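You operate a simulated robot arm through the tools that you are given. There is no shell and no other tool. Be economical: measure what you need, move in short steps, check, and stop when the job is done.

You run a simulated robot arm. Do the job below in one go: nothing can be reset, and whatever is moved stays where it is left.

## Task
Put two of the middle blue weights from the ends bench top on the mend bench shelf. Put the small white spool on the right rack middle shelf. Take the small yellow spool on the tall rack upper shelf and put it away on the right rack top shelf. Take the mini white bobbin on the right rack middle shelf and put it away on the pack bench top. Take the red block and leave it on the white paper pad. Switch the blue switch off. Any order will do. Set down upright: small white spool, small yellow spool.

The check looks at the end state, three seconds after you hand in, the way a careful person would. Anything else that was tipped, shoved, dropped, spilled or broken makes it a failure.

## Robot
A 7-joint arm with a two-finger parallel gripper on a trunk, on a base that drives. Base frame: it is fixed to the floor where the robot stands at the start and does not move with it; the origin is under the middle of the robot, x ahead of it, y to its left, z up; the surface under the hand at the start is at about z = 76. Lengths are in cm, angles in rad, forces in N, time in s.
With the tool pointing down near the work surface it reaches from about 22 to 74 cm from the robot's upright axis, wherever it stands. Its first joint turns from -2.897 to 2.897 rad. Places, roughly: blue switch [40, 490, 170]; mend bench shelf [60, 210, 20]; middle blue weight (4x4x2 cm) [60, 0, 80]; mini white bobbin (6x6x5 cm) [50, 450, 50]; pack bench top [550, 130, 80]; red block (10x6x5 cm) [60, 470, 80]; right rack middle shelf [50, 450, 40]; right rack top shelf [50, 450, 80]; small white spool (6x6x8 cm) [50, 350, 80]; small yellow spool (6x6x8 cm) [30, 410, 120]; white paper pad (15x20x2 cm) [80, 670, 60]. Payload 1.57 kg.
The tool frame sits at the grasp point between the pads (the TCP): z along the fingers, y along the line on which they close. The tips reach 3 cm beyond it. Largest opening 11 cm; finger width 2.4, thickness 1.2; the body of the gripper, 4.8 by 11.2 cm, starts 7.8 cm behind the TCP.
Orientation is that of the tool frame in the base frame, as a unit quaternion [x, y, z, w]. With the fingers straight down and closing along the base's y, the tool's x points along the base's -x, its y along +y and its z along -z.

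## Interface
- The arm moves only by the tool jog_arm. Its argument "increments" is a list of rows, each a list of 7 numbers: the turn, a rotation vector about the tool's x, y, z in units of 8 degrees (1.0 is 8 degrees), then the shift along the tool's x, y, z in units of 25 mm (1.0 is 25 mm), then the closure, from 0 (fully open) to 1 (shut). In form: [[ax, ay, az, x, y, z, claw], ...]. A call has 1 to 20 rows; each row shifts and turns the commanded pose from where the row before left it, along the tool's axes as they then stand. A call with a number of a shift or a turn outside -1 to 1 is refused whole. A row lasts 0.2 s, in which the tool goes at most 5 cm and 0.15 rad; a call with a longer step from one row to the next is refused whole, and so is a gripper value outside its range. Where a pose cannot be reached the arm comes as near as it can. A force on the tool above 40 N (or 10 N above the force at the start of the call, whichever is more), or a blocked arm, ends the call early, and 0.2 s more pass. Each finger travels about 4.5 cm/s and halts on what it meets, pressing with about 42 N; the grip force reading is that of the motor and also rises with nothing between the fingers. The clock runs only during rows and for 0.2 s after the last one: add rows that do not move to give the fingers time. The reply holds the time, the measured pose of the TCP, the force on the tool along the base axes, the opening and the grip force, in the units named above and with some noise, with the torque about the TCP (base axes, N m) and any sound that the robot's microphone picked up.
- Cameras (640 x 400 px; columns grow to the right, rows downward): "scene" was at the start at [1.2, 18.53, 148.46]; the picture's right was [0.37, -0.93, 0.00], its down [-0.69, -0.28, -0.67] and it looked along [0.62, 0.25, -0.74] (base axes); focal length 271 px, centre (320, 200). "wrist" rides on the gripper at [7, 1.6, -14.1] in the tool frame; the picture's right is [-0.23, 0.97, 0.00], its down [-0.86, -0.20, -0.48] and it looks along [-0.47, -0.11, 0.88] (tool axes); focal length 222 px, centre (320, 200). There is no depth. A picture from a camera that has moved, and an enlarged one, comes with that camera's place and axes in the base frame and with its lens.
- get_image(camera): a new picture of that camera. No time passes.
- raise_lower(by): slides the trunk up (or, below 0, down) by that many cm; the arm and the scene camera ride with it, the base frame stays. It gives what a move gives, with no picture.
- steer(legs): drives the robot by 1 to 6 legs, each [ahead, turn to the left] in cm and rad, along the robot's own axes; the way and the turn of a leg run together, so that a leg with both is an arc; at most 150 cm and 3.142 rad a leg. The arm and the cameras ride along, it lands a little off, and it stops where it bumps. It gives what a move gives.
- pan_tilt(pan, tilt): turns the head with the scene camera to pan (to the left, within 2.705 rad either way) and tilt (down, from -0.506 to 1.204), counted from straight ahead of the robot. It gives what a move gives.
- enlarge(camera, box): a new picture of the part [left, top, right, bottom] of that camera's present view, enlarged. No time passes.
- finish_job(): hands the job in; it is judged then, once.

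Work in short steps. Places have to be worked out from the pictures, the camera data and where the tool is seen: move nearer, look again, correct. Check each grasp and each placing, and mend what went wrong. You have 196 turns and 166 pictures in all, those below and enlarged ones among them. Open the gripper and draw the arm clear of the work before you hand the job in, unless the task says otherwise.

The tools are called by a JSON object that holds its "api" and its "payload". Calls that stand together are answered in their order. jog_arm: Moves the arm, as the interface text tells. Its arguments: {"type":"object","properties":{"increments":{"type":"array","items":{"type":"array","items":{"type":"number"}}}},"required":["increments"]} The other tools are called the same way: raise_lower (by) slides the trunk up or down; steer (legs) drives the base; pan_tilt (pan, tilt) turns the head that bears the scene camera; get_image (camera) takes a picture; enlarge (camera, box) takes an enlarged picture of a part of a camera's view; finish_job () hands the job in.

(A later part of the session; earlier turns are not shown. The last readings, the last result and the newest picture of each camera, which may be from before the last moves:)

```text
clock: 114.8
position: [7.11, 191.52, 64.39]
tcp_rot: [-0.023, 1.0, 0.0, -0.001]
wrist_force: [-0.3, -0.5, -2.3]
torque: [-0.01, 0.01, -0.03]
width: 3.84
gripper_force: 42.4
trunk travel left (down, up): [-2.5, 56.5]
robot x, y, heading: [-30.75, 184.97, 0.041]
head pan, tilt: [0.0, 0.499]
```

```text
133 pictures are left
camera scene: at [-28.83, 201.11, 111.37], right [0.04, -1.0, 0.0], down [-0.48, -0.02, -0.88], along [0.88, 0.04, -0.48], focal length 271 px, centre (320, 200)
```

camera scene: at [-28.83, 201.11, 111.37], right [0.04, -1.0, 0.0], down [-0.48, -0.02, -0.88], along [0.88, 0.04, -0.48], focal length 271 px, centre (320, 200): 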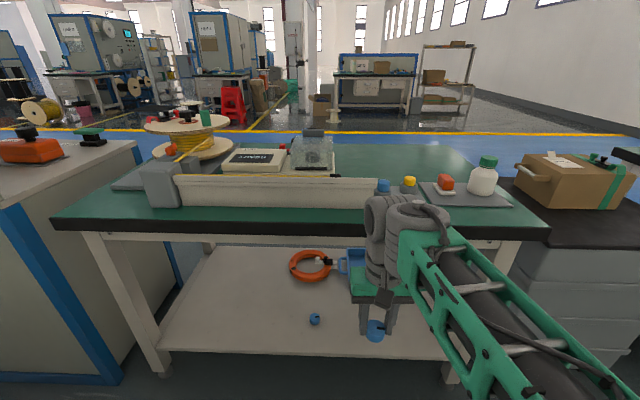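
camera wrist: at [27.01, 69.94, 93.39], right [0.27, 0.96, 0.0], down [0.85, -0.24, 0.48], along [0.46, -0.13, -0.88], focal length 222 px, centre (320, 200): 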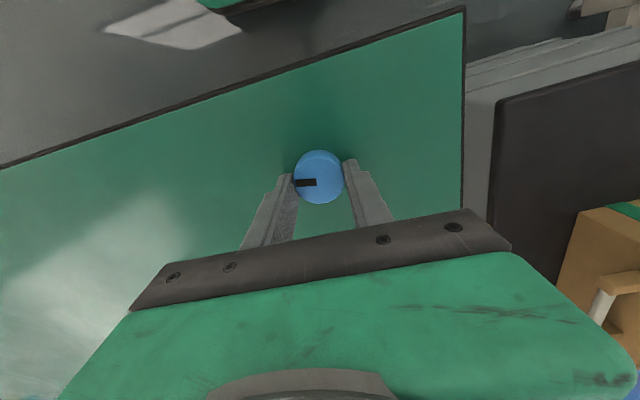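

Same manoeuvre as before, with a 3 cm shift to +y.

{"api": "jog_arm", "payload": {"increments": [[0, 0, 0, -1, 0.5, 0, 1], [0, 0, 0, -1, 0.5, 0, 1], [0, 0, 0, 0, 0, 1, 1], [0, 0, 0, 0, 0, 1, 1], [0, 0, 0, 0, 0, 1, 1], [0, 0, 0, 0, 0, 1, 1], [0, 0, 0, 0, 0, 1, 1], [0, 0, 0, 0, 0, 1, 1], [0, 0, 0, 0, 0, 1, 1], [0, 0, 0, 0, 0, 1, 1], [0, 0, 0, 0, 0, 1, 1], [0, 0, 0, 0, 0, 1, 1], [0, 0, 0, 0, 0, 1, 1], [0, 0, 0, 0, 0, 1, 1], [0, 0, 0, 0, 0, 1, 1], [0, 0, 0, 0, 0, 0.5, 1], [0, 0, 0, -1, 0, 0, 1], [0, 0, 0, -1, 0, 0, 1], [0, 0, 0, -1, 0, 0, 1], [0, 0, 0, -1, 0, 0, 1]]}}

{"api": "jog_arm", "payload": {"increments": [[0, -1, 0, 0, 0, 0, 1], [0, -1, 0, 0, 0, 0, 1], [0, -1, 0, 0, 0, 0, 1], [0, -1, 0, 0, 0, 0, 1], [0, -1, 0, 0, 0, 0, 1], [0, -0.6, 0, 0, 0, 0, 1], [0, 0, 0, -0.85, 0, 0.66, 1], [0, 0, 0, -0.85, 0, 0.66, 1], [0, 0, 0, -0.85, 0, 0.66, 1], [0, 0, 0, -0.85, 0, 0.66, 1], [0, 0, 0, -0.85, 0, 0.66, 1], [0, 0, 0, -0.85, 0, 0.66, 1], [0, 0, 0, 0, 0, 0, 1]]}}

{"api": "get_image", "payload": {"camera": "wrist"}}

{"api": "get_image", "payload": {"camera": "scene"}}

```text
clock: 119.0
position: [21.77, 194.77, 30.83]
tcp_rot: [-0.024, 1.0, 0.0, 0.0]
wrist_force: [0.5, 1.2, -2.8]
torque: [-0.01, -0.05, -0.03]
width: 3.82
gripper_force: 41.8
trunk travel left (down, up): [-2.5, 56.5]
robot x, y, heading: [-31.02, 185.6, 0.04]
head pan, tilt: [0.0, 0.499]
```

```text
clock: 121.8
position: [37.94, 195.42, 32.67]
tcp_rot: [-0.022, 0.925, 0.009, 0.38]
wrist_force: [1.0, -0.5, -2.8]
torque: [-0.01, 0.04, 0.03]
width: 3.85
gripper_force: 41.8
trunk travel left (down, up): [-2.5, 56.5]
robot x, y, heading: [-30.81, 185.24, 0.041]
head pan, tilt: [0.0, 0.499]
```

```text
132 pictures are left
camera wrist: at [23.11, 196.43, 37.75], right [0.12, 0.98, 0.16], down [0.28, -0.19, 0.94], along [0.95, -0.06, -0.3], focal length 222 px, centre (320, 200)
```

wrist: 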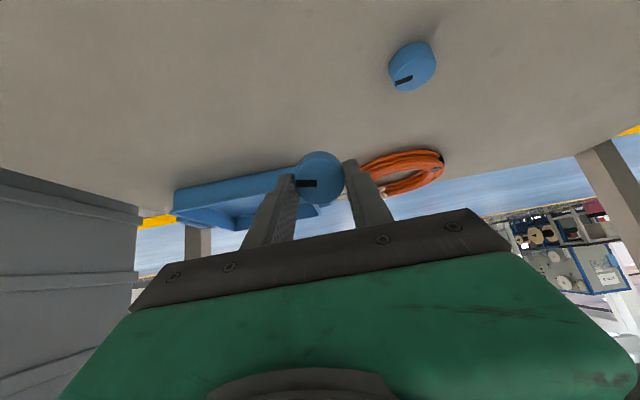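

```text
131 pictures are left
camera scene: at [-28.82, 201.11, 111.38], right [0.04, -1.0, 0.0], down [-0.48, -0.02, -0.88], along [0.88, 0.04, -0.48], focal length 271 px, centre (320, 200)
```

scene: 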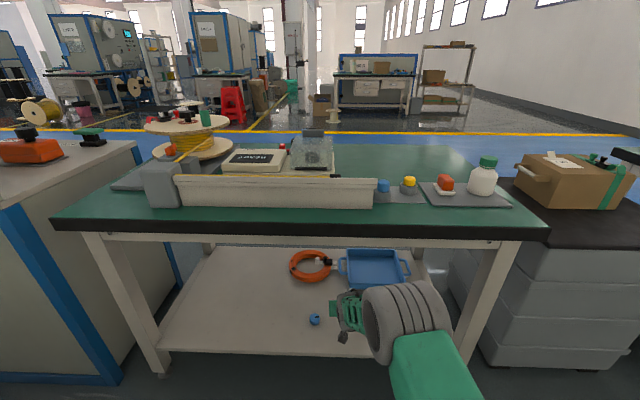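

Clear of the first weight. Lower 8 cm, then fine steps to contact.

{"api": "jog_arm", "payload": {"increments": [[0, 0, 0, 0.28, 0, 0.284, 1], [0, 0, 0, 0.28, 0, 0.284, 1], [0, 0, 0, 0.28, 0, 0.284, 1], [0, 0, 0, 0.28, 0, 0.284, 1], [0, 0, 0, 0.28, 0, 0.284, 1], [0, 0, 0, 0.28, 0, 0.284, 1], [0, 0, 0, 0.28, 0, 0.284, 1], [0, 0, 0, 0.18, 0, 0.18, 1], [0, 0, 0, 0.06, 0, 0.06, 1], [0, 0, 0, 0.06, 0, 0.06, 1], [0, 0, 0, 0, 0, 0, 1]]}}

```text
clock: 124.2
position: [37.91, 195.31, 24.51]
tcp_rot: [-0.022, 0.924, 0.01, 0.38]
wrist_force: [0.8, 0.1, -2.0]
torque: [-0.02, 0.03, -0.01]
width: 3.86
gripper_force: 41.5
trunk travel left (down, up): [-2.5, 56.5]
robot x, y, heading: [-31.31, 185.28, 0.047]
head pan, tilt: [0.0, 0.499]
```

{"api": "jog_arm", "payload": {"increments": [[0, 0, 0, 0.06, 0, 0.06, 1], [0, 0, 0, 0.06, 0, 0.06, 1], [0, 0, 0, 0.06, 0, 0.06, 1], [0, 0, 0, 0, 0, 0, 1]]}}

```text
clock: 125.2
position: [37.89, 195.4, 24.05]
tcp_rot: [-0.022, 0.924, 0.009, 0.381]
wrist_force: [-0.3, 0.2, -1.0]
torque: [0.01, 0.02, 0.02]
width: 3.82
gripper_force: 42.0
trunk travel left (down, up): [-2.5, 56.5]
robot x, y, heading: [-31.57, 185.47, 0.044]
head pan, tilt: [0.0, 0.499]
```

Almost there; within a few mm. I open now — drop is tiny.

{"api": "jog_arm", "payload": {"increments": [[0, 0, 0, 0.04, 0, 0.04, 1], [0, 0, 0, 0, 0, 0, 1], [0, 0, 0, 0, 0, 0, 0.5], [0, 0, 0, 0, 0, 0, 0.4], [0, 0, 0, 0, 0, 0, 0.3], [0, 0, 0, 0, 0, 0, 0.3], [0, 0, 0, 0, 0, 0, 0.3]]}}

{"api": "get_image", "payload": {"camera": "wrist"}}

```text
clock: 126.8
position: [37.94, 195.46, 23.88]
tcp_rot: [-0.022, 0.924, 0.009, 0.381]
wrist_force: [-0.5, 0.5, 1.0]
torque: [-0.02, 0.0, 0.01]
width: 7.71
gripper_force: 0.0
trunk travel left (down, up): [-2.5, 56.5]
robot x, y, heading: [-31.26, 185.7, 0.046]
head pan, tilt: [0.0, 0.499]
```

```text
130 pictures are left
camera wrist: at [23.07, 196.42, 28.93], right [0.12, 0.98, 0.16], down [0.28, -0.19, 0.94], along [0.95, -0.06, -0.3], focal length 222 px, centre (320, 200)
```

wrist: 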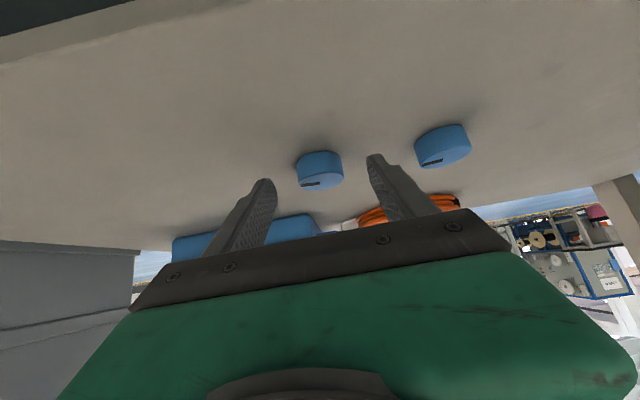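

Both weights lie flat on the shelf. I retreat, un-tilt, raise the trunk and arm.

{"api": "jog_arm", "payload": {"increments": [[0, 0, 0, 0, 0, -1, 0.3], [0, 0, 0, 0, 0, -1, 0.3], [0, 0, 0, 0, 0, -1, 0.3], [0, 0, 0, 0, 0, -1, 0.3], [0, 0, 0, 0, 0, -1, 0.3], [0, 0, 0, 0, 0, -1, 0], [0, 0, 0, 0, 0, -1, 0], [0, 0, 0, 0, 0, -1, 0], [0, 0, 0, 0.8, 0, 0, 0], [0, 0, 0, 0.8, 0, 0, 0], [0, 0, 0, 0.8, 0, 0, 0], [0, 0, 0, 0.8, 0, 0, 0], [0, 1, 0, 0, 0, 0, 0], [0, 1, 0, 0, 0, 0, 0], [0, 1, 0, 0, 0, 0, 0], [0, 1, 0, 0, 0, 0, 0], [0, 1, 0, 0, 0, 0, 0], [0, 0.6, 0, 0, 0, 0, 0], [0, 0, 0, 0, 0, 0, 0]]}}

{"api": "raise_lower", "payload": {"by": 40}}

{"api": "jog_arm", "payload": {"increments": [[0, 0, 0, 1, 0, -1, 0], [0, 0, 0, 1, 0, -1, 0], [0, 0, 0, 1, 0, -1, 0], [0, 0, 0, 1, 0, -1, 0], [0, 0, 0, 0, 0, -1, 0], [0, 0, 0, 0, 0, -1, 0], [0, 0, 0, 0, 0, -1, 0], [0, 0, 0, 0, 0, -1, 0], [0, 0, 0, 0, 0, -1, 0], [0, 0, 0, 0, 0, -1, 0], [0, 0, 0, 0, 0, -1, 0], [0, 0, 0, 0, 0, -1, 0], [0, 0, 0, 0, 0, -1, 0]]}}

{"api": "steer", "payload": {"legs": [[6, 0], [0, 1.525]]}}

{"api": "pan_tilt", "payload": {"pan": -0.2, "tilt": 0.45}}

{"api": "get_image", "payload": {"camera": "scene"}}

```text
clock: 130.8
position: [18.17, 194.38, 32.35]
tcp_rot: [-0.024, 1.0, 0.0, -0.001]
wrist_force: [0.2, 0.0, 1.3]
torque: [0.0, 0.0, 0.04]
width: 11.04
gripper_force: 0.0
trunk travel left (down, up): [-2.5, 56.5]
robot x, y, heading: [-31.41, 185.07, 0.043]
head pan, tilt: [0.0, 0.499]
```

```text
clock: 134.6
position: [18.32, 194.41, 72.41]
tcp_rot: [-0.024, 1.0, 0.0, -0.001]
wrist_force: [-0.7, -0.5, -0.5]
torque: [0.0, -0.03, -0.03]
width: 10.99
gripper_force: 0.0
trunk travel left (down, up): [-42.5, 16.5]
robot x, y, heading: [-31.16, 184.9, 0.04]
head pan, tilt: [0.0, 0.499]
```

```text
clock: 137.4
position: [8.33, 194.02, 104.77]
tcp_rot: [-0.024, 1.0, 0.0, -0.001]
wrist_force: [-0.7, 0.2, 0.3]
torque: [0.02, -0.03, -0.01]
width: 11.0
gripper_force: 0.0
trunk travel left (down, up): [-42.5, 16.5]
robot x, y, heading: [-31.11, 185.3, 0.039]
head pan, tilt: [0.0, 0.499]
```

```text
clock: 142.2
position: [-33.96, 225.15, 104.69]
tcp_rot: [0.725, -0.689, 0.0, 0.001]
wrist_force: [-0.4, -1.1, 0.9]
torque: [0.03, 0.0, -0.04]
width: 11.0
gripper_force: 0.0
trunk travel left (down, up): [-42.5, 16.5]
robot x, y, heading: [-25.0, 185.57, 1.615]
head pan, tilt: [0.0, 0.499]
```

```text
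clock: 142.9
position: [-33.94, 225.21, 104.69]
tcp_rot: [0.724, -0.69, 0.001, 0.001]
wrist_force: [0.5, -0.1, 0.5]
torque: [-0.01, 0.01, 0.01]
width: 11.0
gripper_force: 0.0
trunk travel left (down, up): [-42.5, 16.5]
robot x, y, heading: [-25.48, 185.75, 1.618]
head pan, tilt: [-0.201, 0.45]
```

```text
129 pictures are left
camera scene: at [-39.11, 188.17, 151.83], right [0.99, -0.15, 0.0], down [-0.07, -0.43, -0.9], along [0.14, 0.89, -0.44], focal length 271 px, centre (320, 200)
```

scene: 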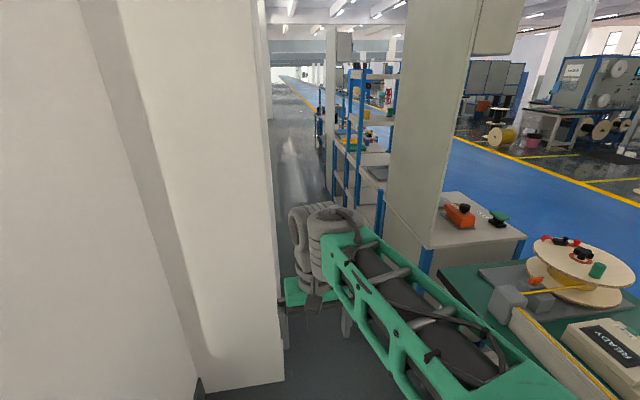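

The passage runs from x≈-45 (pillar) to x≈26 (bench/rack fronts). I shift toward x≈-11 and go on to y≈270, then look ahead.

{"api": "steer", "payload": {"legs": [[0, -0.2], [88, 0], [0, 0.155]]}}

{"api": "pan_tilt", "payload": {"pan": -0.3, "tilt": 0.5}}

{"api": "get_image", "payload": {"camera": "scene"}}

{"api": "pan_tilt", "payload": {"pan": -0.9, "tilt": 0.6}}

{"api": "get_image", "payload": {"camera": "scene"}}

```text
clock: 149.0
position: [-17.3, 313.91, 104.79]
tcp_rot: [-0.701, 0.713, 0.0, 0.0]
wrist_force: [1.0, -0.4, 0.2]
torque: [0.03, 0.0, -0.01]
width: 11.02
gripper_force: 0.1
trunk travel left (down, up): [-42.5, 16.5]
robot x, y, heading: [-10.72, 273.8, 1.557]
head pan, tilt: [-0.201, 0.45]
```

```text
clock: 149.7
position: [-17.3, 313.92, 104.84]
tcp_rot: [-0.701, 0.713, 0.0, 0.0]
wrist_force: [-0.1, -0.4, -1.0]
torque: [0.0, 0.0, -0.02]
width: 11.01
gripper_force: 0.1
trunk travel left (down, up): [-42.5, 16.5]
robot x, y, heading: [-10.82, 274.54, 1.552]
head pan, tilt: [-0.3, 0.499]
```

```text
128 pictures are left
camera scene: at [-23.9, 277.04, 151.38], right [0.95, -0.31, 0.0], down [-0.15, -0.45, -0.88], along [0.27, 0.83, -0.48], focal length 271 px, centre (320, 200)
```

scene: 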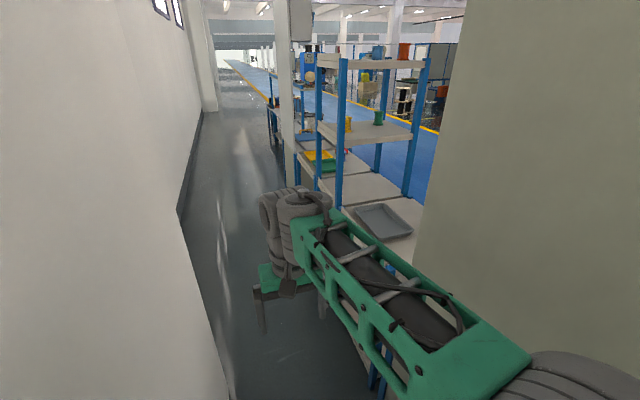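

```text
clock: 150.7
position: [-17.33, 313.9, 104.8]
tcp_rot: [-0.701, 0.713, 0.001, 0.0]
wrist_force: [-0.3, -1.2, -0.1]
torque: [-0.01, -0.02, 0.0]
width: 10.98
gripper_force: 0.0
trunk travel left (down, up): [-42.5, 16.5]
robot x, y, heading: [-11.38, 274.45, 1.555]
head pan, tilt: [-0.901, 0.6]
```

```text
127 pictures are left
camera scene: at [-19.73, 273.77, 150.47], right [0.61, -0.79, 0.0], down [-0.45, -0.34, -0.83], along [0.66, 0.5, -0.56], focal length 271 px, centre (320, 200)
```

scene: 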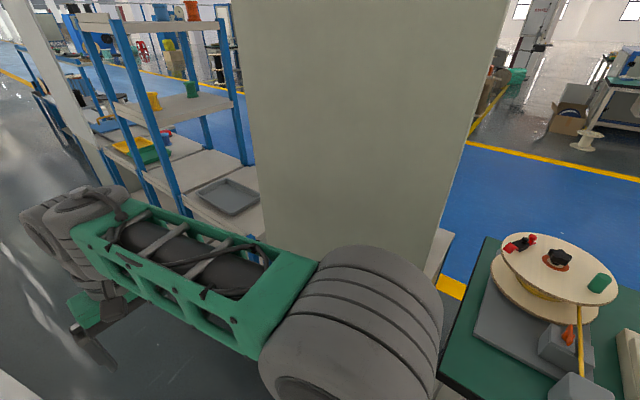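

A tall rack with yellow spool on its upper shelf lies ahead. I drive to y≈345 and look at the right.

{"api": "steer", "payload": {"legs": [[70, 0.015]]}}

{"api": "pan_tilt", "payload": {"pan": -1.4, "tilt": 0.7}}

{"api": "get_image", "payload": {"camera": "scene"}}

{"api": "pan_tilt", "payload": {"pan": -0.7, "tilt": 0.5}}

{"api": "get_image", "payload": {"camera": "scene"}}

```text
clock: 154.5
position: [-18.29, 382.36, 104.74]
tcp_rot: [0.713, -0.701, 0.0, 0.0]
wrist_force: [0.4, 0.2, 0.5]
torque: [0.0, -0.01, 0.01]
width: 10.99
gripper_force: 0.1
trunk travel left (down, up): [-42.5, 16.5]
robot x, y, heading: [-11.24, 342.44, 1.583]
head pan, tilt: [-0.901, 0.6]
```

```text
clock: 155.4
position: [-18.3, 382.38, 104.74]
tcp_rot: [0.713, -0.702, 0.001, 0.001]
wrist_force: [0.0, 0.4, 0.1]
torque: [0.04, 0.0, -0.02]
width: 11.02
gripper_force: 0.1
trunk travel left (down, up): [-42.5, 16.5]
robot x, y, heading: [-10.89, 342.7, 1.584]
head pan, tilt: [-1.4, 0.7]
```

```text
126 pictures are left
camera scene: at [-18.03, 338.2, 149.61], right [0.18, -0.98, 0.0], down [-0.63, -0.12, -0.77], along [0.75, 0.14, -0.64], focal length 271 px, centre (320, 200)
```

scene: 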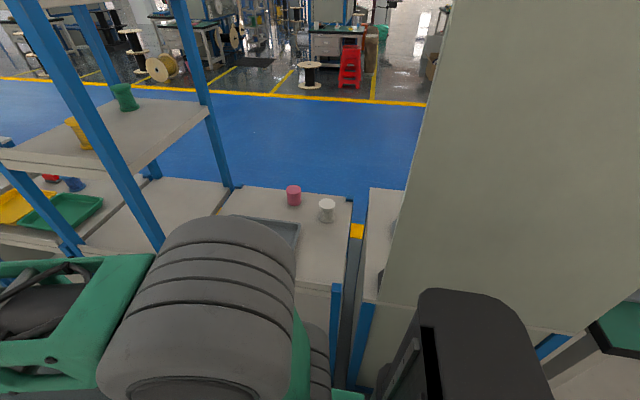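

```text
clock: 156.5
position: [-18.31, 382.48, 104.9]
tcp_rot: [0.712, -0.702, 0.0, 0.0]
wrist_force: [-0.4, -0.9, 1.2]
torque: [-0.02, 0.05, 0.02]
width: 11.02
gripper_force: 0.0
trunk travel left (down, up): [-42.5, 16.5]
robot x, y, heading: [-10.98, 342.93, 1.591]
head pan, tilt: [-0.7, 0.499]
```

```text
125 pictures are left
camera scene: at [-20.61, 343.67, 151.38], right [0.77, -0.63, 0.0], down [-0.3, -0.37, -0.88], along [0.56, 0.68, -0.48], focal length 271 px, centre (320, 200)
```

scene: 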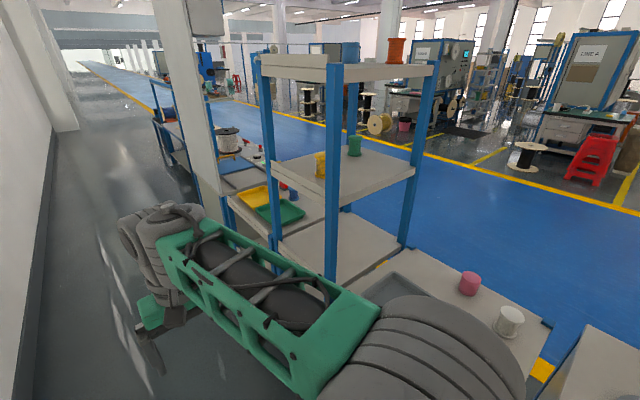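

White spool at about (58, 350). I turn right to face this bench.

{"api": "steer", "payload": {"legs": [[0, -1.585]]}}

{"api": "pan_tilt", "payload": {"pan": 0.2, "tilt": 0.7}}

{"api": "get_image", "payload": {"camera": "scene"}}

{"api": "pan_tilt", "payload": {"pan": 1.0, "tilt": 0.6}}

{"api": "get_image", "payload": {"camera": "scene"}}

```text
clock: 159.2
position: [15.15, 373.73, 104.71]
tcp_rot: [-0.339, 0.941, 0.0, 0.0]
wrist_force: [-0.7, 0.4, -0.4]
torque: [-0.01, 0.03, -0.01]
width: 10.99
gripper_force: 0.1
trunk travel left (down, up): [-42.5, 16.5]
robot x, y, heading: [-11.67, 343.42, 0.722]
head pan, tilt: [-0.7, 0.499]
stopped in leg 1: the robot was blocked; the commanded pose is now the measured one
```

```text
clock: 160.4
position: [15.25, 373.71, 104.76]
tcp_rot: [-0.339, 0.941, -0.001, -0.001]
wrist_force: [-0.9, 1.7, 0.0]
torque: [-0.02, -0.02, -0.02]
width: 10.99
gripper_force: 0.1
trunk travel left (down, up): [-42.5, 16.5]
robot x, y, heading: [-11.77, 343.39, 0.72]
head pan, tilt: [0.201, 0.7]
```

```text
124 pictures are left
camera scene: at [-21.07, 357.92, 149.61], right [0.8, -0.61, 0.0], down [-0.39, -0.51, -0.77], along [0.46, 0.61, -0.64], focal length 271 px, centre (320, 200)
```

scene: 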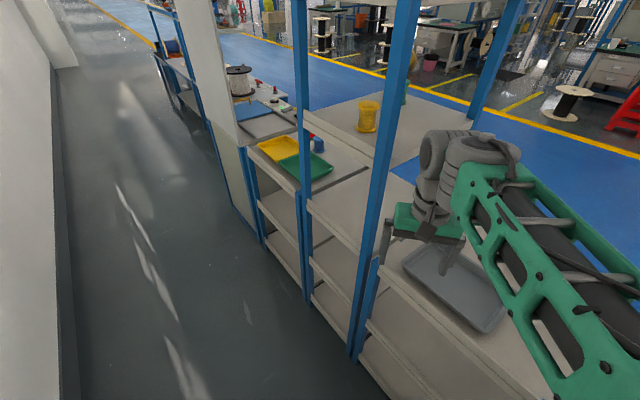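

```text
clock: 161.5
position: [15.22, 373.7, 104.72]
tcp_rot: [-0.339, 0.941, 0.0, -0.001]
wrist_force: [0.2, -0.5, 0.9]
torque: [-0.01, -0.01, -0.02]
width: 10.99
gripper_force: 0.0
trunk travel left (down, up): [-42.5, 16.5]
robot x, y, heading: [-11.42, 343.34, 0.722]
head pan, tilt: [1.0, 0.6]
```

```text
123 pictures are left
camera scene: at [-27.52, 359.9, 150.47], right [0.99, 0.15, 0.0], down [0.08, -0.56, -0.82], along [-0.12, 0.82, -0.57], focal length 271 px, centre (320, 200)
```

scene: 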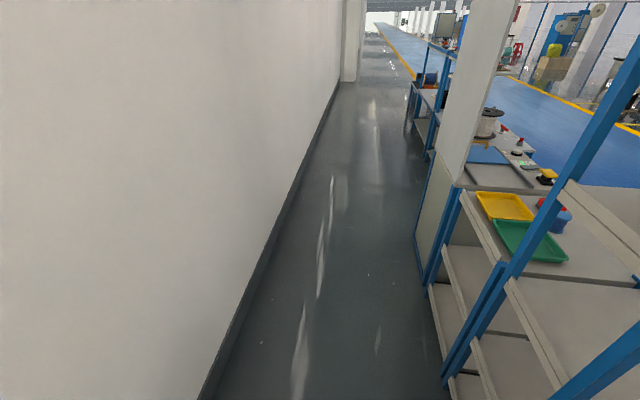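

The base can't fully turn here, but the spool should be within reach (~70 cm) from this heading. I look toward it.

{"api": "pan_tilt", "payload": {"pan": -0.55, "tilt": 0.7}}

{"api": "get_image", "payload": {"camera": "scene"}}

{"api": "get_image", "payload": {"camera": "wrist"}}

```text
clock: 163.1
position: [15.28, 373.87, 104.81]
tcp_rot: [-0.339, 0.941, 0.0, -0.001]
wrist_force: [-0.3, 0.1, 0.6]
torque: [-0.01, 0.02, 0.01]
width: 11.0
gripper_force: 0.0
trunk travel left (down, up): [-42.5, 16.5]
robot x, y, heading: [-11.23, 343.0, 0.721]
head pan, tilt: [-0.55, 0.7]
```

```text
122 pictures are left
camera scene: at [-17.84, 352.61, 149.61], right [0.17, -0.99, 0.0], down [-0.63, -0.11, -0.77], along [0.75, 0.13, -0.64], focal length 271 px, centre (320, 200)
```

scene: 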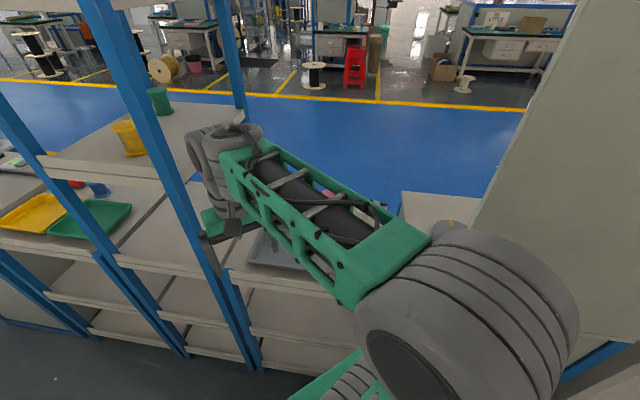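

```text
121 pictures are left
camera wrist: at [8.92, 370.6, 118.84], right [-0.45, 0.89, 0.0], down [0.79, 0.39, 0.48], along [0.43, 0.21, -0.88], focal length 222 px, centre (320, 200)
```

wrist: 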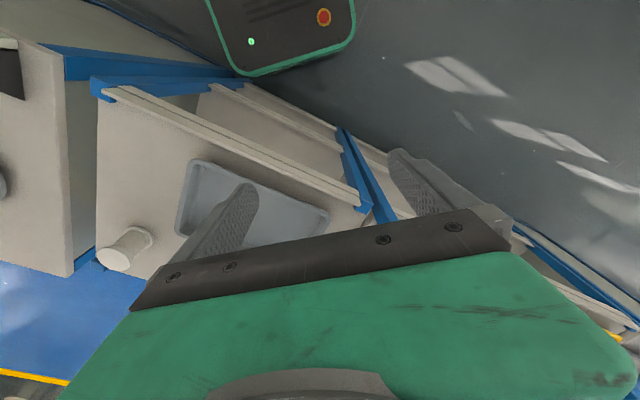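

Elbow clearance to the column would be doubtful here. I'll stand parallel to the benches (heading +y), a bit farther along, and work sideways.

{"api": "steer", "payload": {"legs": [[0, 0.75], [25, 0.1]]}}

{"api": "pan_tilt", "payload": {"pan": -1.0, "tilt": 0.7}}

{"api": "get_image", "payload": {"camera": "scene"}}

```text
clock: 166.9
position: [-14.64, 408.0, 104.75]
tcp_rot: [-0.693, 0.721, 0.0, -0.001]
wrist_force: [0.0, -0.2, 0.5]
torque: [-0.02, 0.02, -0.02]
width: 10.95
gripper_force: 0.0
trunk travel left (down, up): [-42.5, 16.5]
robot x, y, heading: [-9.9, 367.53, 1.558]
head pan, tilt: [-0.55, 0.7]
```

```text
clock: 167.8
position: [-14.63, 408.06, 104.75]
tcp_rot: [-0.694, 0.72, 0.0, -0.001]
wrist_force: [-0.1, 0.7, -0.9]
torque: [0.0, -0.01, -0.02]
width: 11.02
gripper_force: 0.1
trunk travel left (down, up): [-42.5, 16.5]
robot x, y, heading: [-9.75, 367.52, 1.556]
head pan, tilt: [-1.0, 0.7]
```

```text
120 pictures are left
camera scene: at [-18.28, 366.72, 149.61], right [0.53, -0.85, 0.0], down [-0.55, -0.34, -0.77], along [0.65, 0.41, -0.64], focal length 271 px, centre (320, 200)
```

scene: 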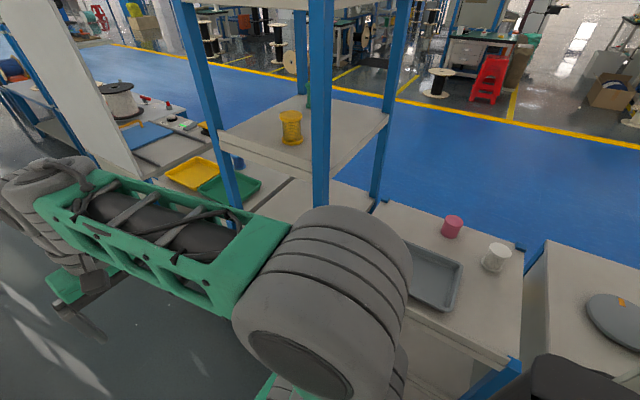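

I swing the arm toward the bench side in stages: first (9, 392), rotating the tool.

{"api": "jog_arm", "payload": {"increments": [[0, 0, 0, 0.64, -0.96, 0, 0], [0, 0, 0, 0.64, -0.96, 0, 0], [0, 0, 0, 0.64, -0.96, 0, 0], [0, 0, 0, 0.64, -0.96, 0, 0], [0, 0, 0, 0.64, -0.96, 0, 0], [0, 0, 0, 0.64, -0.96, 0, 0], [0, 0, 0, 0.64, -0.96, 0, 0], [0, 0, 0, 0.64, -0.96, 0, 0], [0, 0, 0, 0.64, -0.96, 0, 0], [0, 0, 0, 0.64, -0.96, 0, 0], [0, 0, 1, 0, 0, 0, 0], [0, 0, 1, 0, 0, 0, 0], [0, 0, 1, 0, 0, 0, 0], [0, 0, 1, 0, 0, 0, 0], [0, 0, 1, 0, 0, 0, 0], [0, 0, 0.6, 0, 0, 0, 0], [0, 0, 0, 0, 0, 0, 0]]}}

{"api": "get_image", "payload": {"camera": "scene"}}

```text
clock: 169.9
position: [3.62, 395.22, 105.07]
tcp_rot: [0.764, -0.645, 0.0, -0.005]
wrist_force: [0.2, -0.7, 0.1]
torque: [-0.01, -0.02, 0.04]
width: 11.01
gripper_force: 0.0
trunk travel left (down, up): [-42.5, 16.5]
robot x, y, heading: [-10.0, 367.95, 1.557]
head pan, tilt: [-1.0, 0.7]
stopped in row 10: the arm was blocked; the commanded pose is now the measured one
```

```text
119 pictures are left
camera scene: at [-18.28, 366.72, 149.61], right [0.53, -0.85, 0.0], down [-0.55, -0.34, -0.77], along [0.65, 0.41, -0.64], focal length 271 px, centre (320, 200)
```

scene: 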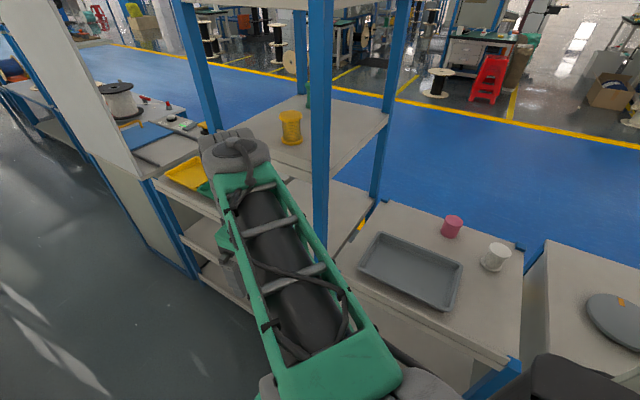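

Blocked — likely a wrist joint limit, as the tool yaw didn't follow. I rotate the tool yaw first in place.

{"api": "jog_arm", "payload": {"increments": [[0, 0, 1, 0, 0, 0, 0], [0, 0, 1, 0, 0, 0, 0], [0, 0, 1, 0, 0, 0, 0], [0, 0, 1, 0, 0, 0, 0], [0, 0, 1, 0, 0, 0, 0], [0, 0, 1, 0, 0, 0, 0], [0, 0, 0, 0, 0, 0, 0]]}}

{"api": "get_image", "payload": {"camera": "scene"}}

```text
clock: 171.5
position: [3.62, 395.27, 105.32]
tcp_rot: [-0.435, 0.901, 0.003, 0.005]
wrist_force: [-0.1, -0.8, -0.7]
torque: [0.0, 0.01, -0.03]
width: 11.0
gripper_force: 0.1
trunk travel left (down, up): [-42.5, 16.5]
robot x, y, heading: [-9.87, 367.7, 1.558]
head pan, tilt: [-1.0, 0.7]
```

```text
118 pictures are left
camera scene: at [-18.27, 366.71, 149.61], right [0.53, -0.85, 0.0], down [-0.55, -0.34, -0.77], along [0.65, 0.41, -0.64], focal length 271 px, centre (320, 200)
```

scene: 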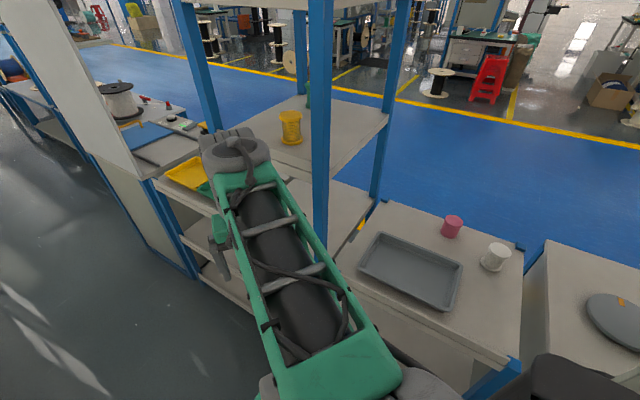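

Good; now continue the swing to about (22, 368) while turning the tool to face +x.

{"api": "jog_arm", "payload": {"increments": [[0, 0, 0.5, 0.298, -0.962, 0, 0], [0, 0, 0.5, 0.231, -0.981, 0, 0], [0, 0, 0.5, 0.161, -0.995, 0, 0], [0, 0, 0.5, 0.092, -1.0, 0, 0], [0, 0, 0.5, 0.021, -1.0, 0, 0], [0, 0, 0.5, -0.049, -1.0, 0, 0], [0, 0, 0.5, -0.119, -1.0, 0, 0], [0, 0, 0.5, -0.189, -0.99, 0, 0], [0, 0, 0.5, -0.259, -0.974, 0, 0], [0, 0, 0.5, -0.325, -0.954, 0, 0], [0, 0, 0.5, -0.391, -0.928, 0, 0], [0, 0, 0.5, -0.455, -0.899, 0, 0], [0, 0, 0.5, -0.517, -0.864, 0, 0], [0, 0, 0, 0, 0, 0, 0]]}}

{"api": "get_image", "payload": {"camera": "scene"}}

```text
clock: 172.2
position: [2.48, 394.08, 103.72]
tcp_rot: [-0.466, 0.884, -0.009, -0.019]
wrist_force: [-0.4, 0.5, -0.5]
torque: [-0.01, 0.01, 0.0]
width: 10.99
gripper_force: 0.1
trunk travel left (down, up): [-42.5, 16.5]
robot x, y, heading: [-9.63, 367.8, 1.56]
head pan, tilt: [-1.0, 0.7]
stopped in row 3: the arm was blocked; the commanded pose is now the measured one
```

```text
117 pictures are left
camera scene: at [-18.27, 366.73, 149.61], right [0.53, -0.85, 0.0], down [-0.55, -0.34, -0.76], along [0.65, 0.41, -0.64], focal length 271 px, centre (320, 200)
```

scene: 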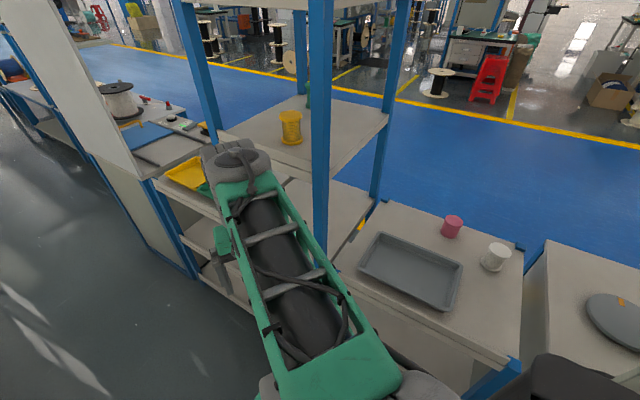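

The arm is folded too tight there. I extend it back out a bit, reverse the base 20 cm, then swing at larger radius.

{"api": "jog_arm", "payload": {"increments": [[0, 0, 0, -0.89, 0.15, 0, 0], [0, 0, 0, -0.89, 0.15, 0, 0], [0, 0, 0, -0.89, 0.15, 0, 0], [0, 0, 0, -0.89, 0.15, 0, 0], [0, 0, 0, 0, 0, 0, 0]]}}

{"api": "steer", "payload": {"legs": [[-19, 0]]}}

```text
clock: 173.4
position: [6.46, 402.14, 103.15]
tcp_rot: [-0.464, 0.886, -0.009, -0.018]
wrist_force: [0.7, 0.3, 0.1]
torque: [-0.03, 0.03, 0.01]
width: 11.01
gripper_force: 0.1
trunk travel left (down, up): [-42.5, 16.5]
robot x, y, heading: [-9.97, 368.07, 1.554]
head pan, tilt: [-1.0, 0.7]
```

```text
clock: 174.9
position: [6.12, 383.14, 103.3]
tcp_rot: [-0.464, 0.885, -0.009, -0.018]
wrist_force: [0.3, -0.4, -0.5]
torque: [0.01, -0.01, -0.01]
width: 11.02
gripper_force: 0.0
trunk travel left (down, up): [-42.5, 16.5]
robot x, y, heading: [-10.23, 348.51, 1.557]
head pan, tilt: [-1.0, 0.7]
```

Now swing along an arc at ~38–40 cm radius to face the bench.

{"api": "jog_arm", "payload": {"increments": [[0, 0, 0.45, -0.2, -1, 0, 0], [0, 0, 0.45, -0.2, -1, 0, 0], [0, 0, 0.45, -0.2, -1, 0, 0], [0, 0, 0.45, -0.2, -1, 0, 0], [0, 0, 0.45, -0.2, -1, 0, 0], [0, 0, 0.45, -0.2, -1, 0, 0], [0, 0, 0.45, -0.2, -1, 0, 0], [0, 0, 0.45, -0.2, -1, 0, 0], [0, 0, 0, 0, 0, 0, 0]]}}

{"api": "get_image", "payload": {"camera": "scene"}}

```text
clock: 176.9
position: [22.62, 371.19, 103.36]
tcp_rot: [-0.229, 0.973, -0.014, -0.015]
wrist_force: [0.0, 0.4, 1.0]
torque: [0.05, -0.01, 0.02]
width: 11.0
gripper_force: 0.0
trunk travel left (down, up): [-42.5, 16.5]
robot x, y, heading: [-10.34, 348.87, 1.559]
head pan, tilt: [-1.0, 0.7]
```

```text
116 pictures are left
camera scene: at [-18.47, 347.79, 149.61], right [0.53, -0.85, 0.0], down [-0.55, -0.34, -0.76], along [0.65, 0.41, -0.64], focal length 271 px, centre (320, 200)
```

scene: 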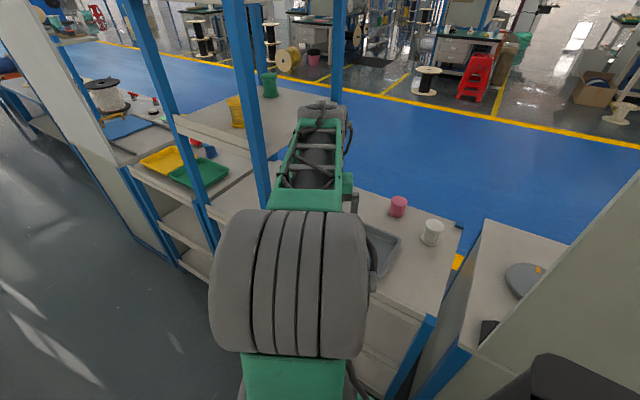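

Working well. Continue the rest of the arc.

{"api": "jog_arm", "payload": {"increments": [[0, 0, 0.45, -0.2, -1, 0, 0], [0, 0, 0.45, -0.2, -1, 0, 0], [0, 0, 0.45, -0.2, -1, 0, 0], [0, 0, 0.45, -0.2, -1, 0, 0], [0, 0, 0.45, -0.2, -1, 0, 0], [0, 0, 0.45, -0.2, -1, 0, 0], [0, 0, 0.45, -0.2, -0.5, 0, 0], [0, 0, 0, 0, 0, 0, 0]]}}

{"api": "get_image", "payload": {"camera": "scene"}}

{"api": "get_image", "payload": {"camera": "wrist"}}

```text
clock: 178.7
position: [30.42, 356.78, 103.77]
tcp_rot: [-0.01, 1.0, -0.018, -0.012]
wrist_force: [-0.1, 0.2, -0.6]
torque: [-0.02, -0.02, -0.05]
width: 10.97
gripper_force: 0.0
trunk travel left (down, up): [-42.5, 16.5]
robot x, y, heading: [-10.12, 349.19, 1.561]
head pan, tilt: [-1.0, 0.7]
```

```text
115 pictures are left
camera scene: at [-18.48, 347.79, 149.61], right [0.53, -0.85, 0.0], down [-0.55, -0.34, -0.76], along [0.65, 0.41, -0.64], focal length 271 px, centre (320, 200)
```

scene: 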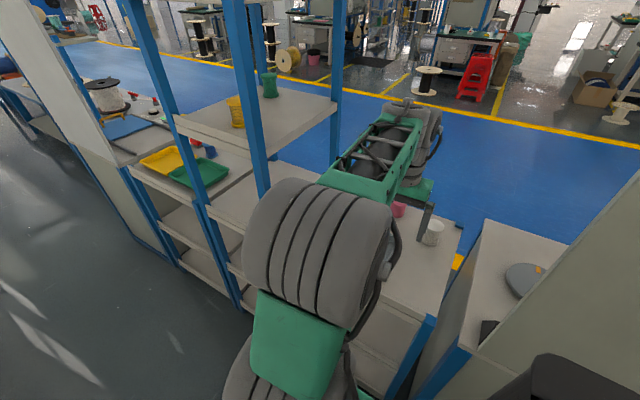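

```text
114 pictures are left
camera wrist: at [23.85, 358.83, 117.87], right [0.21, 0.98, -0.04], down [0.87, -0.16, 0.46], along [0.45, -0.13, -0.89], focal length 222 px, centre (320, 200)
```

wrist: 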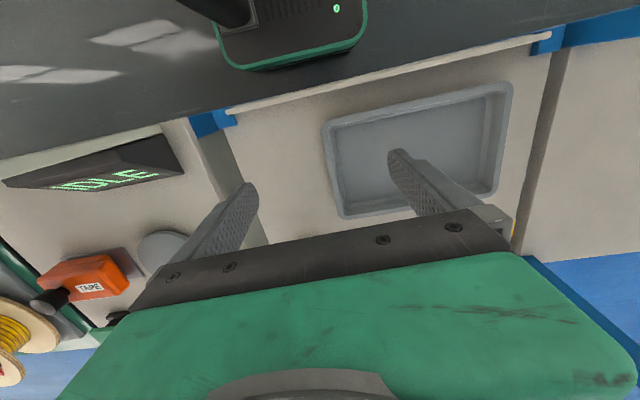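

I level the tool slightly and move toward the spool for a wrist look.

{"api": "jog_arm", "payload": {"increments": [[-0.032, -0.022, 0, -0.88, -0.35, 0.25, 0], [-0.032, -0.022, 0, -0.88, -0.35, 0.25, 0], [-0.032, -0.022, 0, -0.88, -0.35, 0.25, 0], [-0.032, -0.022, 0, -0.88, -0.35, 0.25, 0], [-0.032, -0.022, 0, -0.88, -0.35, 0.25, 0], [-0.032, -0.022, 0, -0.88, -0.35, 0.25, 0], [-0.032, -0.022, 0, -0.88, -0.35, 0.25, 0], [-0.032, -0.022, 0, -0.88, -0.35, 0.25, 0], [0, 0, 0, 0, 0, 0, 0]]}}

{"api": "get_image", "payload": {"camera": "wrist"}}

{"api": "get_image", "payload": {"camera": "scene"}}

```text
clock: 180.7
position: [48.16, 350.26, 98.26]
tcp_rot: [-0.011, 1.0, 0.001, 0.0]
wrist_force: [-0.8, -0.4, -0.9]
torque: [-0.02, 0.03, -0.02]
width: 10.98
gripper_force: 0.0
trunk travel left (down, up): [-42.5, 16.5]
robot x, y, heading: [-10.17, 349.25, 1.555]
head pan, tilt: [-1.0, 0.7]
```

```text
113 pictures are left
camera wrist: at [41.29, 351.65, 112.44], right [0.21, 0.98, 0.0], down [0.86, -0.18, 0.48], along [0.47, -0.1, -0.88], focal length 222 px, centre (320, 200)
```

wrist: 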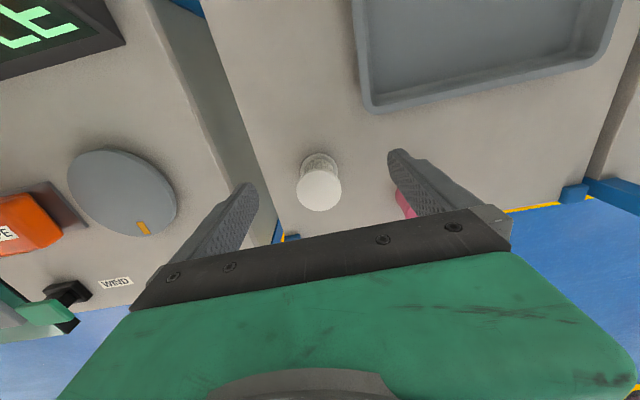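

```text
112 pictures are left
camera scene: at [-18.44, 347.79, 149.61], right [0.53, -0.85, 0.0], down [-0.55, -0.34, -0.76], along [0.65, 0.41, -0.64], focal length 271 px, centre (320, 200)
```

scene: 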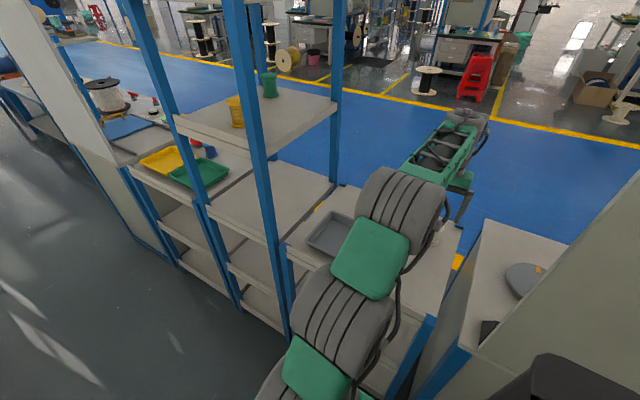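

Spool around (53, 349), top ≈ z 86. I shift over it and look again from z≈92.

{"api": "jog_arm", "payload": {"increments": [[0, 0, 0, -0.65, -0.2, 0.8, 0], [0, 0, 0, -0.65, -0.2, 0.8, 0], [0, 0, 0, -0.65, -0.2, 0.8, 0], [0, 0, 0, 0, 0, 0, 0]]}}

{"api": "get_image", "payload": {"camera": "wrist"}}

```text
clock: 181.7
position: [53.0, 348.75, 92.7]
tcp_rot: [-0.012, 1.0, 0.0, 0.0]
wrist_force: [0.2, 0.5, 0.1]
torque: [0.01, 0.01, -0.01]
width: 11.01
gripper_force: 0.1
trunk travel left (down, up): [-42.5, 16.5]
robot x, y, heading: [-10.11, 349.12, 1.556]
head pan, tilt: [-1.0, 0.7]
```

```text
111 pictures are left
camera wrist: at [46.02, 350.25, 106.68], right [0.21, 0.98, 0.0], down [0.86, -0.18, 0.48], along [0.47, -0.1, -0.88], focal length 222 px, centre (320, 200)
```

wrist: 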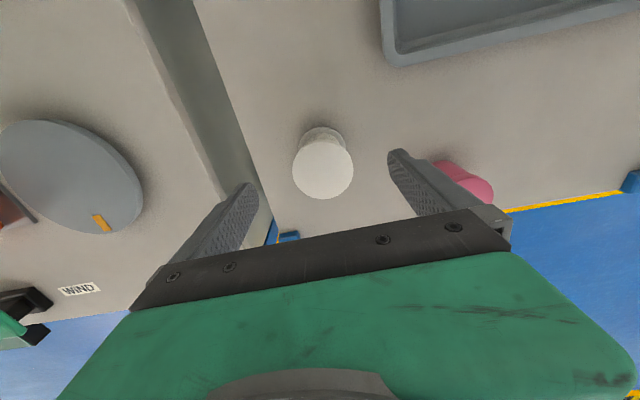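

Spool centered at (53.5, 348.9), top ≈86.3. I descend to z≈82.3 and grip.

{"api": "jog_arm", "payload": {"increments": [[0, 0, 0, -0.1, 0.03, 0.83, 0], [0, 0, 0, -0.1, 0.03, 0.83, 0], [0, 0, 0, 0, 0, 0.83, 0], [0, 0, 0, 0, 0, 0.83, 0], [0, 0, 0, 0, 0, 0.83, 0], [0, 0, 0, 0, 0, 0, 0], [0, 0, 0, 0, 0, 0, 1], [0, 0, 0, 0, 0, 0, 1], [0, 0, 0, 0, 0, 0, 1], [0, 0, 0, 0, 0, 0, 1], [0, 0, 0, 0, 0, 0, 1]]}}

{"api": "get_image", "payload": {"camera": "wrist"}}

```text
clock: 183.2
position: [53.78, 348.45, 83.12]
tcp_rot: [-0.008, 1.0, 0.001, 0.008]
wrist_force: [0.0, -12.3, 10.4]
torque: [-0.9, 0.12, 0.21]
width: 9.28
gripper_force: 5.9
trunk travel left (down, up): [-42.5, 16.5]
robot x, y, heading: [-10.09, 349.03, 1.563]
head pan, tilt: [-1.0, 0.7]
stopped in row 7: the force on the tool passed its limit at 41 N (the readings are from after the stop); the commanded pose is now the measured one
```

```text
110 pictures are left
camera wrist: at [46.66, 349.97, 96.98], right [0.21, 0.98, 0.0], down [0.85, -0.19, 0.49], along [0.48, -0.1, -0.87], focal length 222 px, centre (320, 200)
```

wrist: 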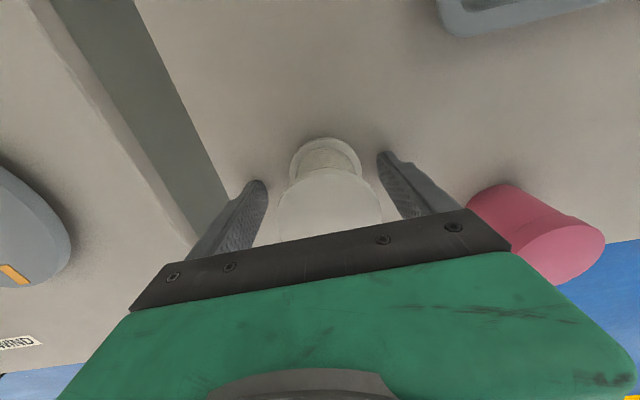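

Fingertips touched the surface (surface ≈ z 80). I raise 7 mm and close.

{"api": "jog_arm", "payload": {"increments": [[0, 0, 0, 0, 0, -0.28, 0.1], [0, 0, 0, 0, 0, 0, 0.1], [0, 0, 0, 0, 0, 0, 1], [0, 0, 0, 0, 0, 0, 1], [0, 0, 0, 0, 0, 0, 1], [0, 0, 0, 0, 0, 0, 1], [0, 0, 0, 0, 0, 0, 1]]}}

{"api": "get_image", "payload": {"camera": "wrist"}}

```text
clock: 184.8
position: [53.81, 348.69, 83.32]
tcp_rot: [-0.01, 1.0, 0.001, 0.002]
wrist_force: [-0.2, 0.5, -0.4]
torque: [-0.01, 0.04, 0.01]
width: 5.72
gripper_force: 37.6
trunk travel left (down, up): [-42.5, 16.5]
robot x, y, heading: [-10.25, 348.61, 1.555]
head pan, tilt: [-1.0, 0.7]
```

```text
109 pictures are left
camera wrist: at [46.74, 350.29, 97.39], right [0.21, 0.98, 0.0], down [0.86, -0.18, 0.48], along [0.47, -0.1, -0.87], focal length 222 px, centre (320, 200)
```

wrist: 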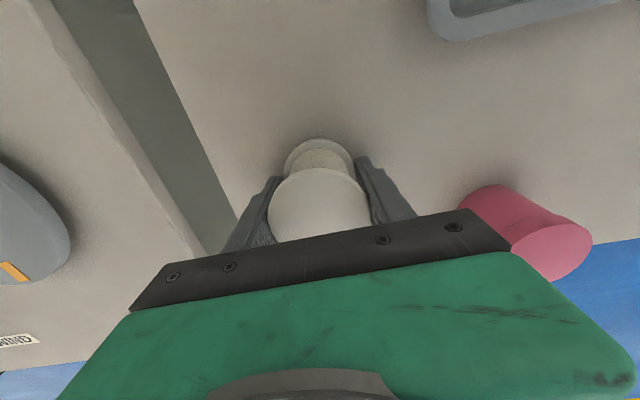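

Gripped (5.7 cm; spool base ≈3.3 cm below TCP). I lift and retract.

{"api": "jog_arm", "payload": {"increments": [[0, 0, 0, 0, 0, -1, 1], [0, 0, 0, 0, 0, -1, 1], [0, 0, 0, 0, 0, -1, 1], [0, 0, 0, 0, 0, -1, 1], [0, 0, 0, 0, 0, -1, 1], [0, 0, 0, 0, 0, -1, 1], [0, 0, 0, 0, 0, -1, 1], [0, 0, 0, 0, 0, -1, 1], [0, 0, 0, 1, 0.2, -0.3, 1], [0, 0, 0, 1, 0.2, 0, 1], [0, 0, 0, 1, 0.2, 0, 1], [0, 0, 0, 1, 0.2, 0, 1], [0, 0, 0, 1, 0.2, 0, 1], [0, 0, 0, 1, 0.2, 0, 1], [0, 0, 0, 1, 0.2, 0, 1], [0, 0, 0, 1, 0.2, 0, 1], [0, 0, 0, 1, 0.2, 0, 1], [0, 0, 0, 0.3, 0.2, 0, 1], [0, 0, 0, 0, 0, 0, 1]]}}

{"api": "get_image", "payload": {"camera": "scene"}}

```text
clock: 188.8
position: [30.25, 353.12, 104.04]
tcp_rot: [-0.011, 1.0, 0.001, 0.003]
wrist_force: [-1.1, 0.0, -1.0]
torque: [-0.01, -0.01, 0.02]
width: 5.71
gripper_force: 42.2
trunk travel left (down, up): [-42.5, 16.5]
robot x, y, heading: [-10.07, 349.05, 1.559]
head pan, tilt: [-1.0, 0.7]
```

```text
108 pictures are left
camera scene: at [-18.47, 347.8, 149.61], right [0.53, -0.85, 0.0], down [-0.55, -0.34, -0.76], along [0.65, 0.41, -0.64], focal length 271 px, centre (320, 200)
```

scene: 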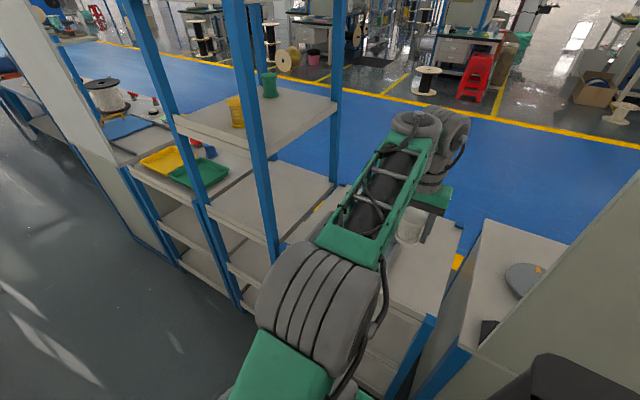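

Spool held. Arc back toward the front.

{"api": "jog_arm", "payload": {"increments": [[0, 0, -0.45, 0.05, 1, 0, 1], [0, 0, -0.45, 0.05, 1, 0, 1], [0, 0, -0.45, 0.05, 1, 0, 1], [0, 0, -0.45, 0.05, 1, 0, 1], [0, 0, -0.45, 0.05, 1, 0, 1], [0, 0, -0.45, 0.05, 1, 0, 1], [0, 0, -0.45, 0.05, 1, 0, 1], [0, 0, -0.45, 0.05, 1, 0, 1], [0, 0, -0.45, 0.05, 1, 0, 1], [0, 0, -0.45, 0.05, 1, 0, 1], [0, 0, -0.45, 0.05, 1, 0, 1], [0, 0, -0.45, 0.05, 1, 0, 1], [0, 0, -0.45, 0.05, 1, 0, 1], [0, 0, -0.45, 0.05, 1, 0, 1], [0, 0, -0.45, 0.05, 1, 0, 1], [0, 0, -0.45, 0.05, 1, 0, 1], [0, 0, -0.45, 0.05, 1, 0, 1], [0, 0, -0.45, 0, 1, 0, 1], [0, 0, -0.45, 0, 1, 0, 1], [0, 0, 0, 0, 0, 0, 1]]}}

{"api": "get_image", "payload": {"camera": "scene"}}

```text
clock: 193.0
position: [3.97, 389.6, 103.69]
tcp_rot: [-0.571, 0.821, -0.002, 0.003]
wrist_force: [-0.8, -0.1, -0.9]
torque: [-0.03, -0.02, -0.03]
width: 5.72
gripper_force: 42.1
trunk travel left (down, up): [-42.5, 16.5]
robot x, y, heading: [-9.92, 348.98, 1.56]
head pan, tilt: [-1.0, 0.7]
```

```text
107 pictures are left
camera scene: at [-18.5, 347.81, 149.61], right [0.53, -0.85, 0.0], down [-0.55, -0.34, -0.77], along [0.65, 0.41, -0.64], focal length 271 px, centre (320, 200)
```

scene: 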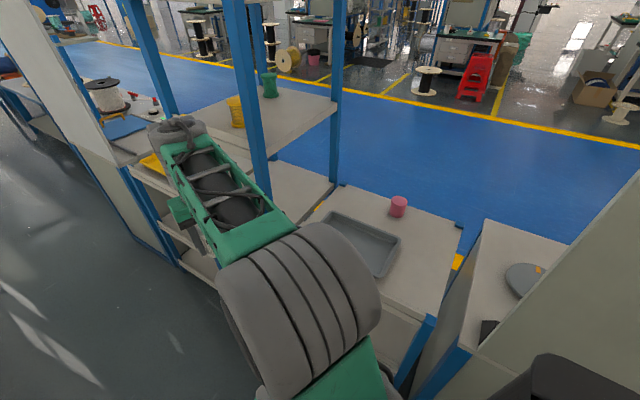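

Drive straight 45 cm (past the pillar), then veer left away from the racks and look.

{"api": "steer", "payload": {"legs": [[48, 0.01], [0, 0.5], [35, 0]]}}

{"api": "pan_tilt", "payload": {"pan": -1.5, "tilt": 0.6}}

{"api": "get_image", "payload": {"camera": "scene"}}

```text
clock: 199.1
position: [-32.63, 469.79, 103.66]
tcp_rot: [0.753, -0.658, 0.001, -0.003]
wrist_force: [-0.4, 0.2, -1.9]
torque: [-0.03, -0.03, -0.03]
width: 5.7
gripper_force: 42.0
trunk travel left (down, up): [-42.5, 16.5]
robot x, y, heading: [-25.74, 427.4, 2.051]
head pan, tilt: [-1.0, 0.7]
```

```text
clock: 200.1
position: [-32.58, 469.58, 103.76]
tcp_rot: [0.753, -0.658, 0.0, -0.004]
wrist_force: [0.2, -0.2, -1.2]
torque: [0.02, 0.01, 0.01]
width: 5.7
gripper_force: 42.1
trunk travel left (down, up): [-42.5, 16.5]
robot x, y, heading: [-25.95, 427.33, 2.049]
head pan, tilt: [-1.499, 0.6]
```

```text
106 pictures are left
camera scene: at [-29.44, 419.58, 150.47], right [0.52, -0.85, 0.0], down [-0.48, -0.3, -0.82], along [0.7, 0.43, -0.57], focal length 271 px, centre (320, 200)
```

scene: 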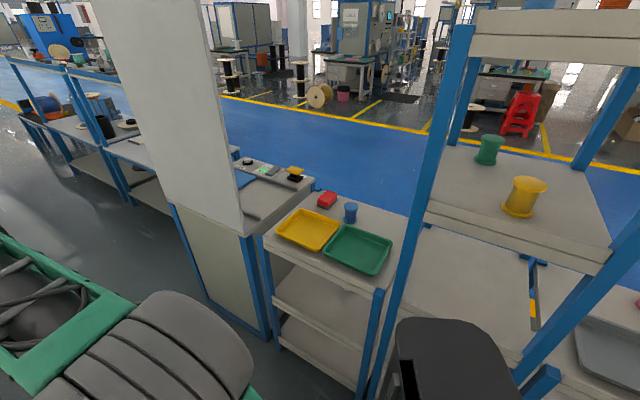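

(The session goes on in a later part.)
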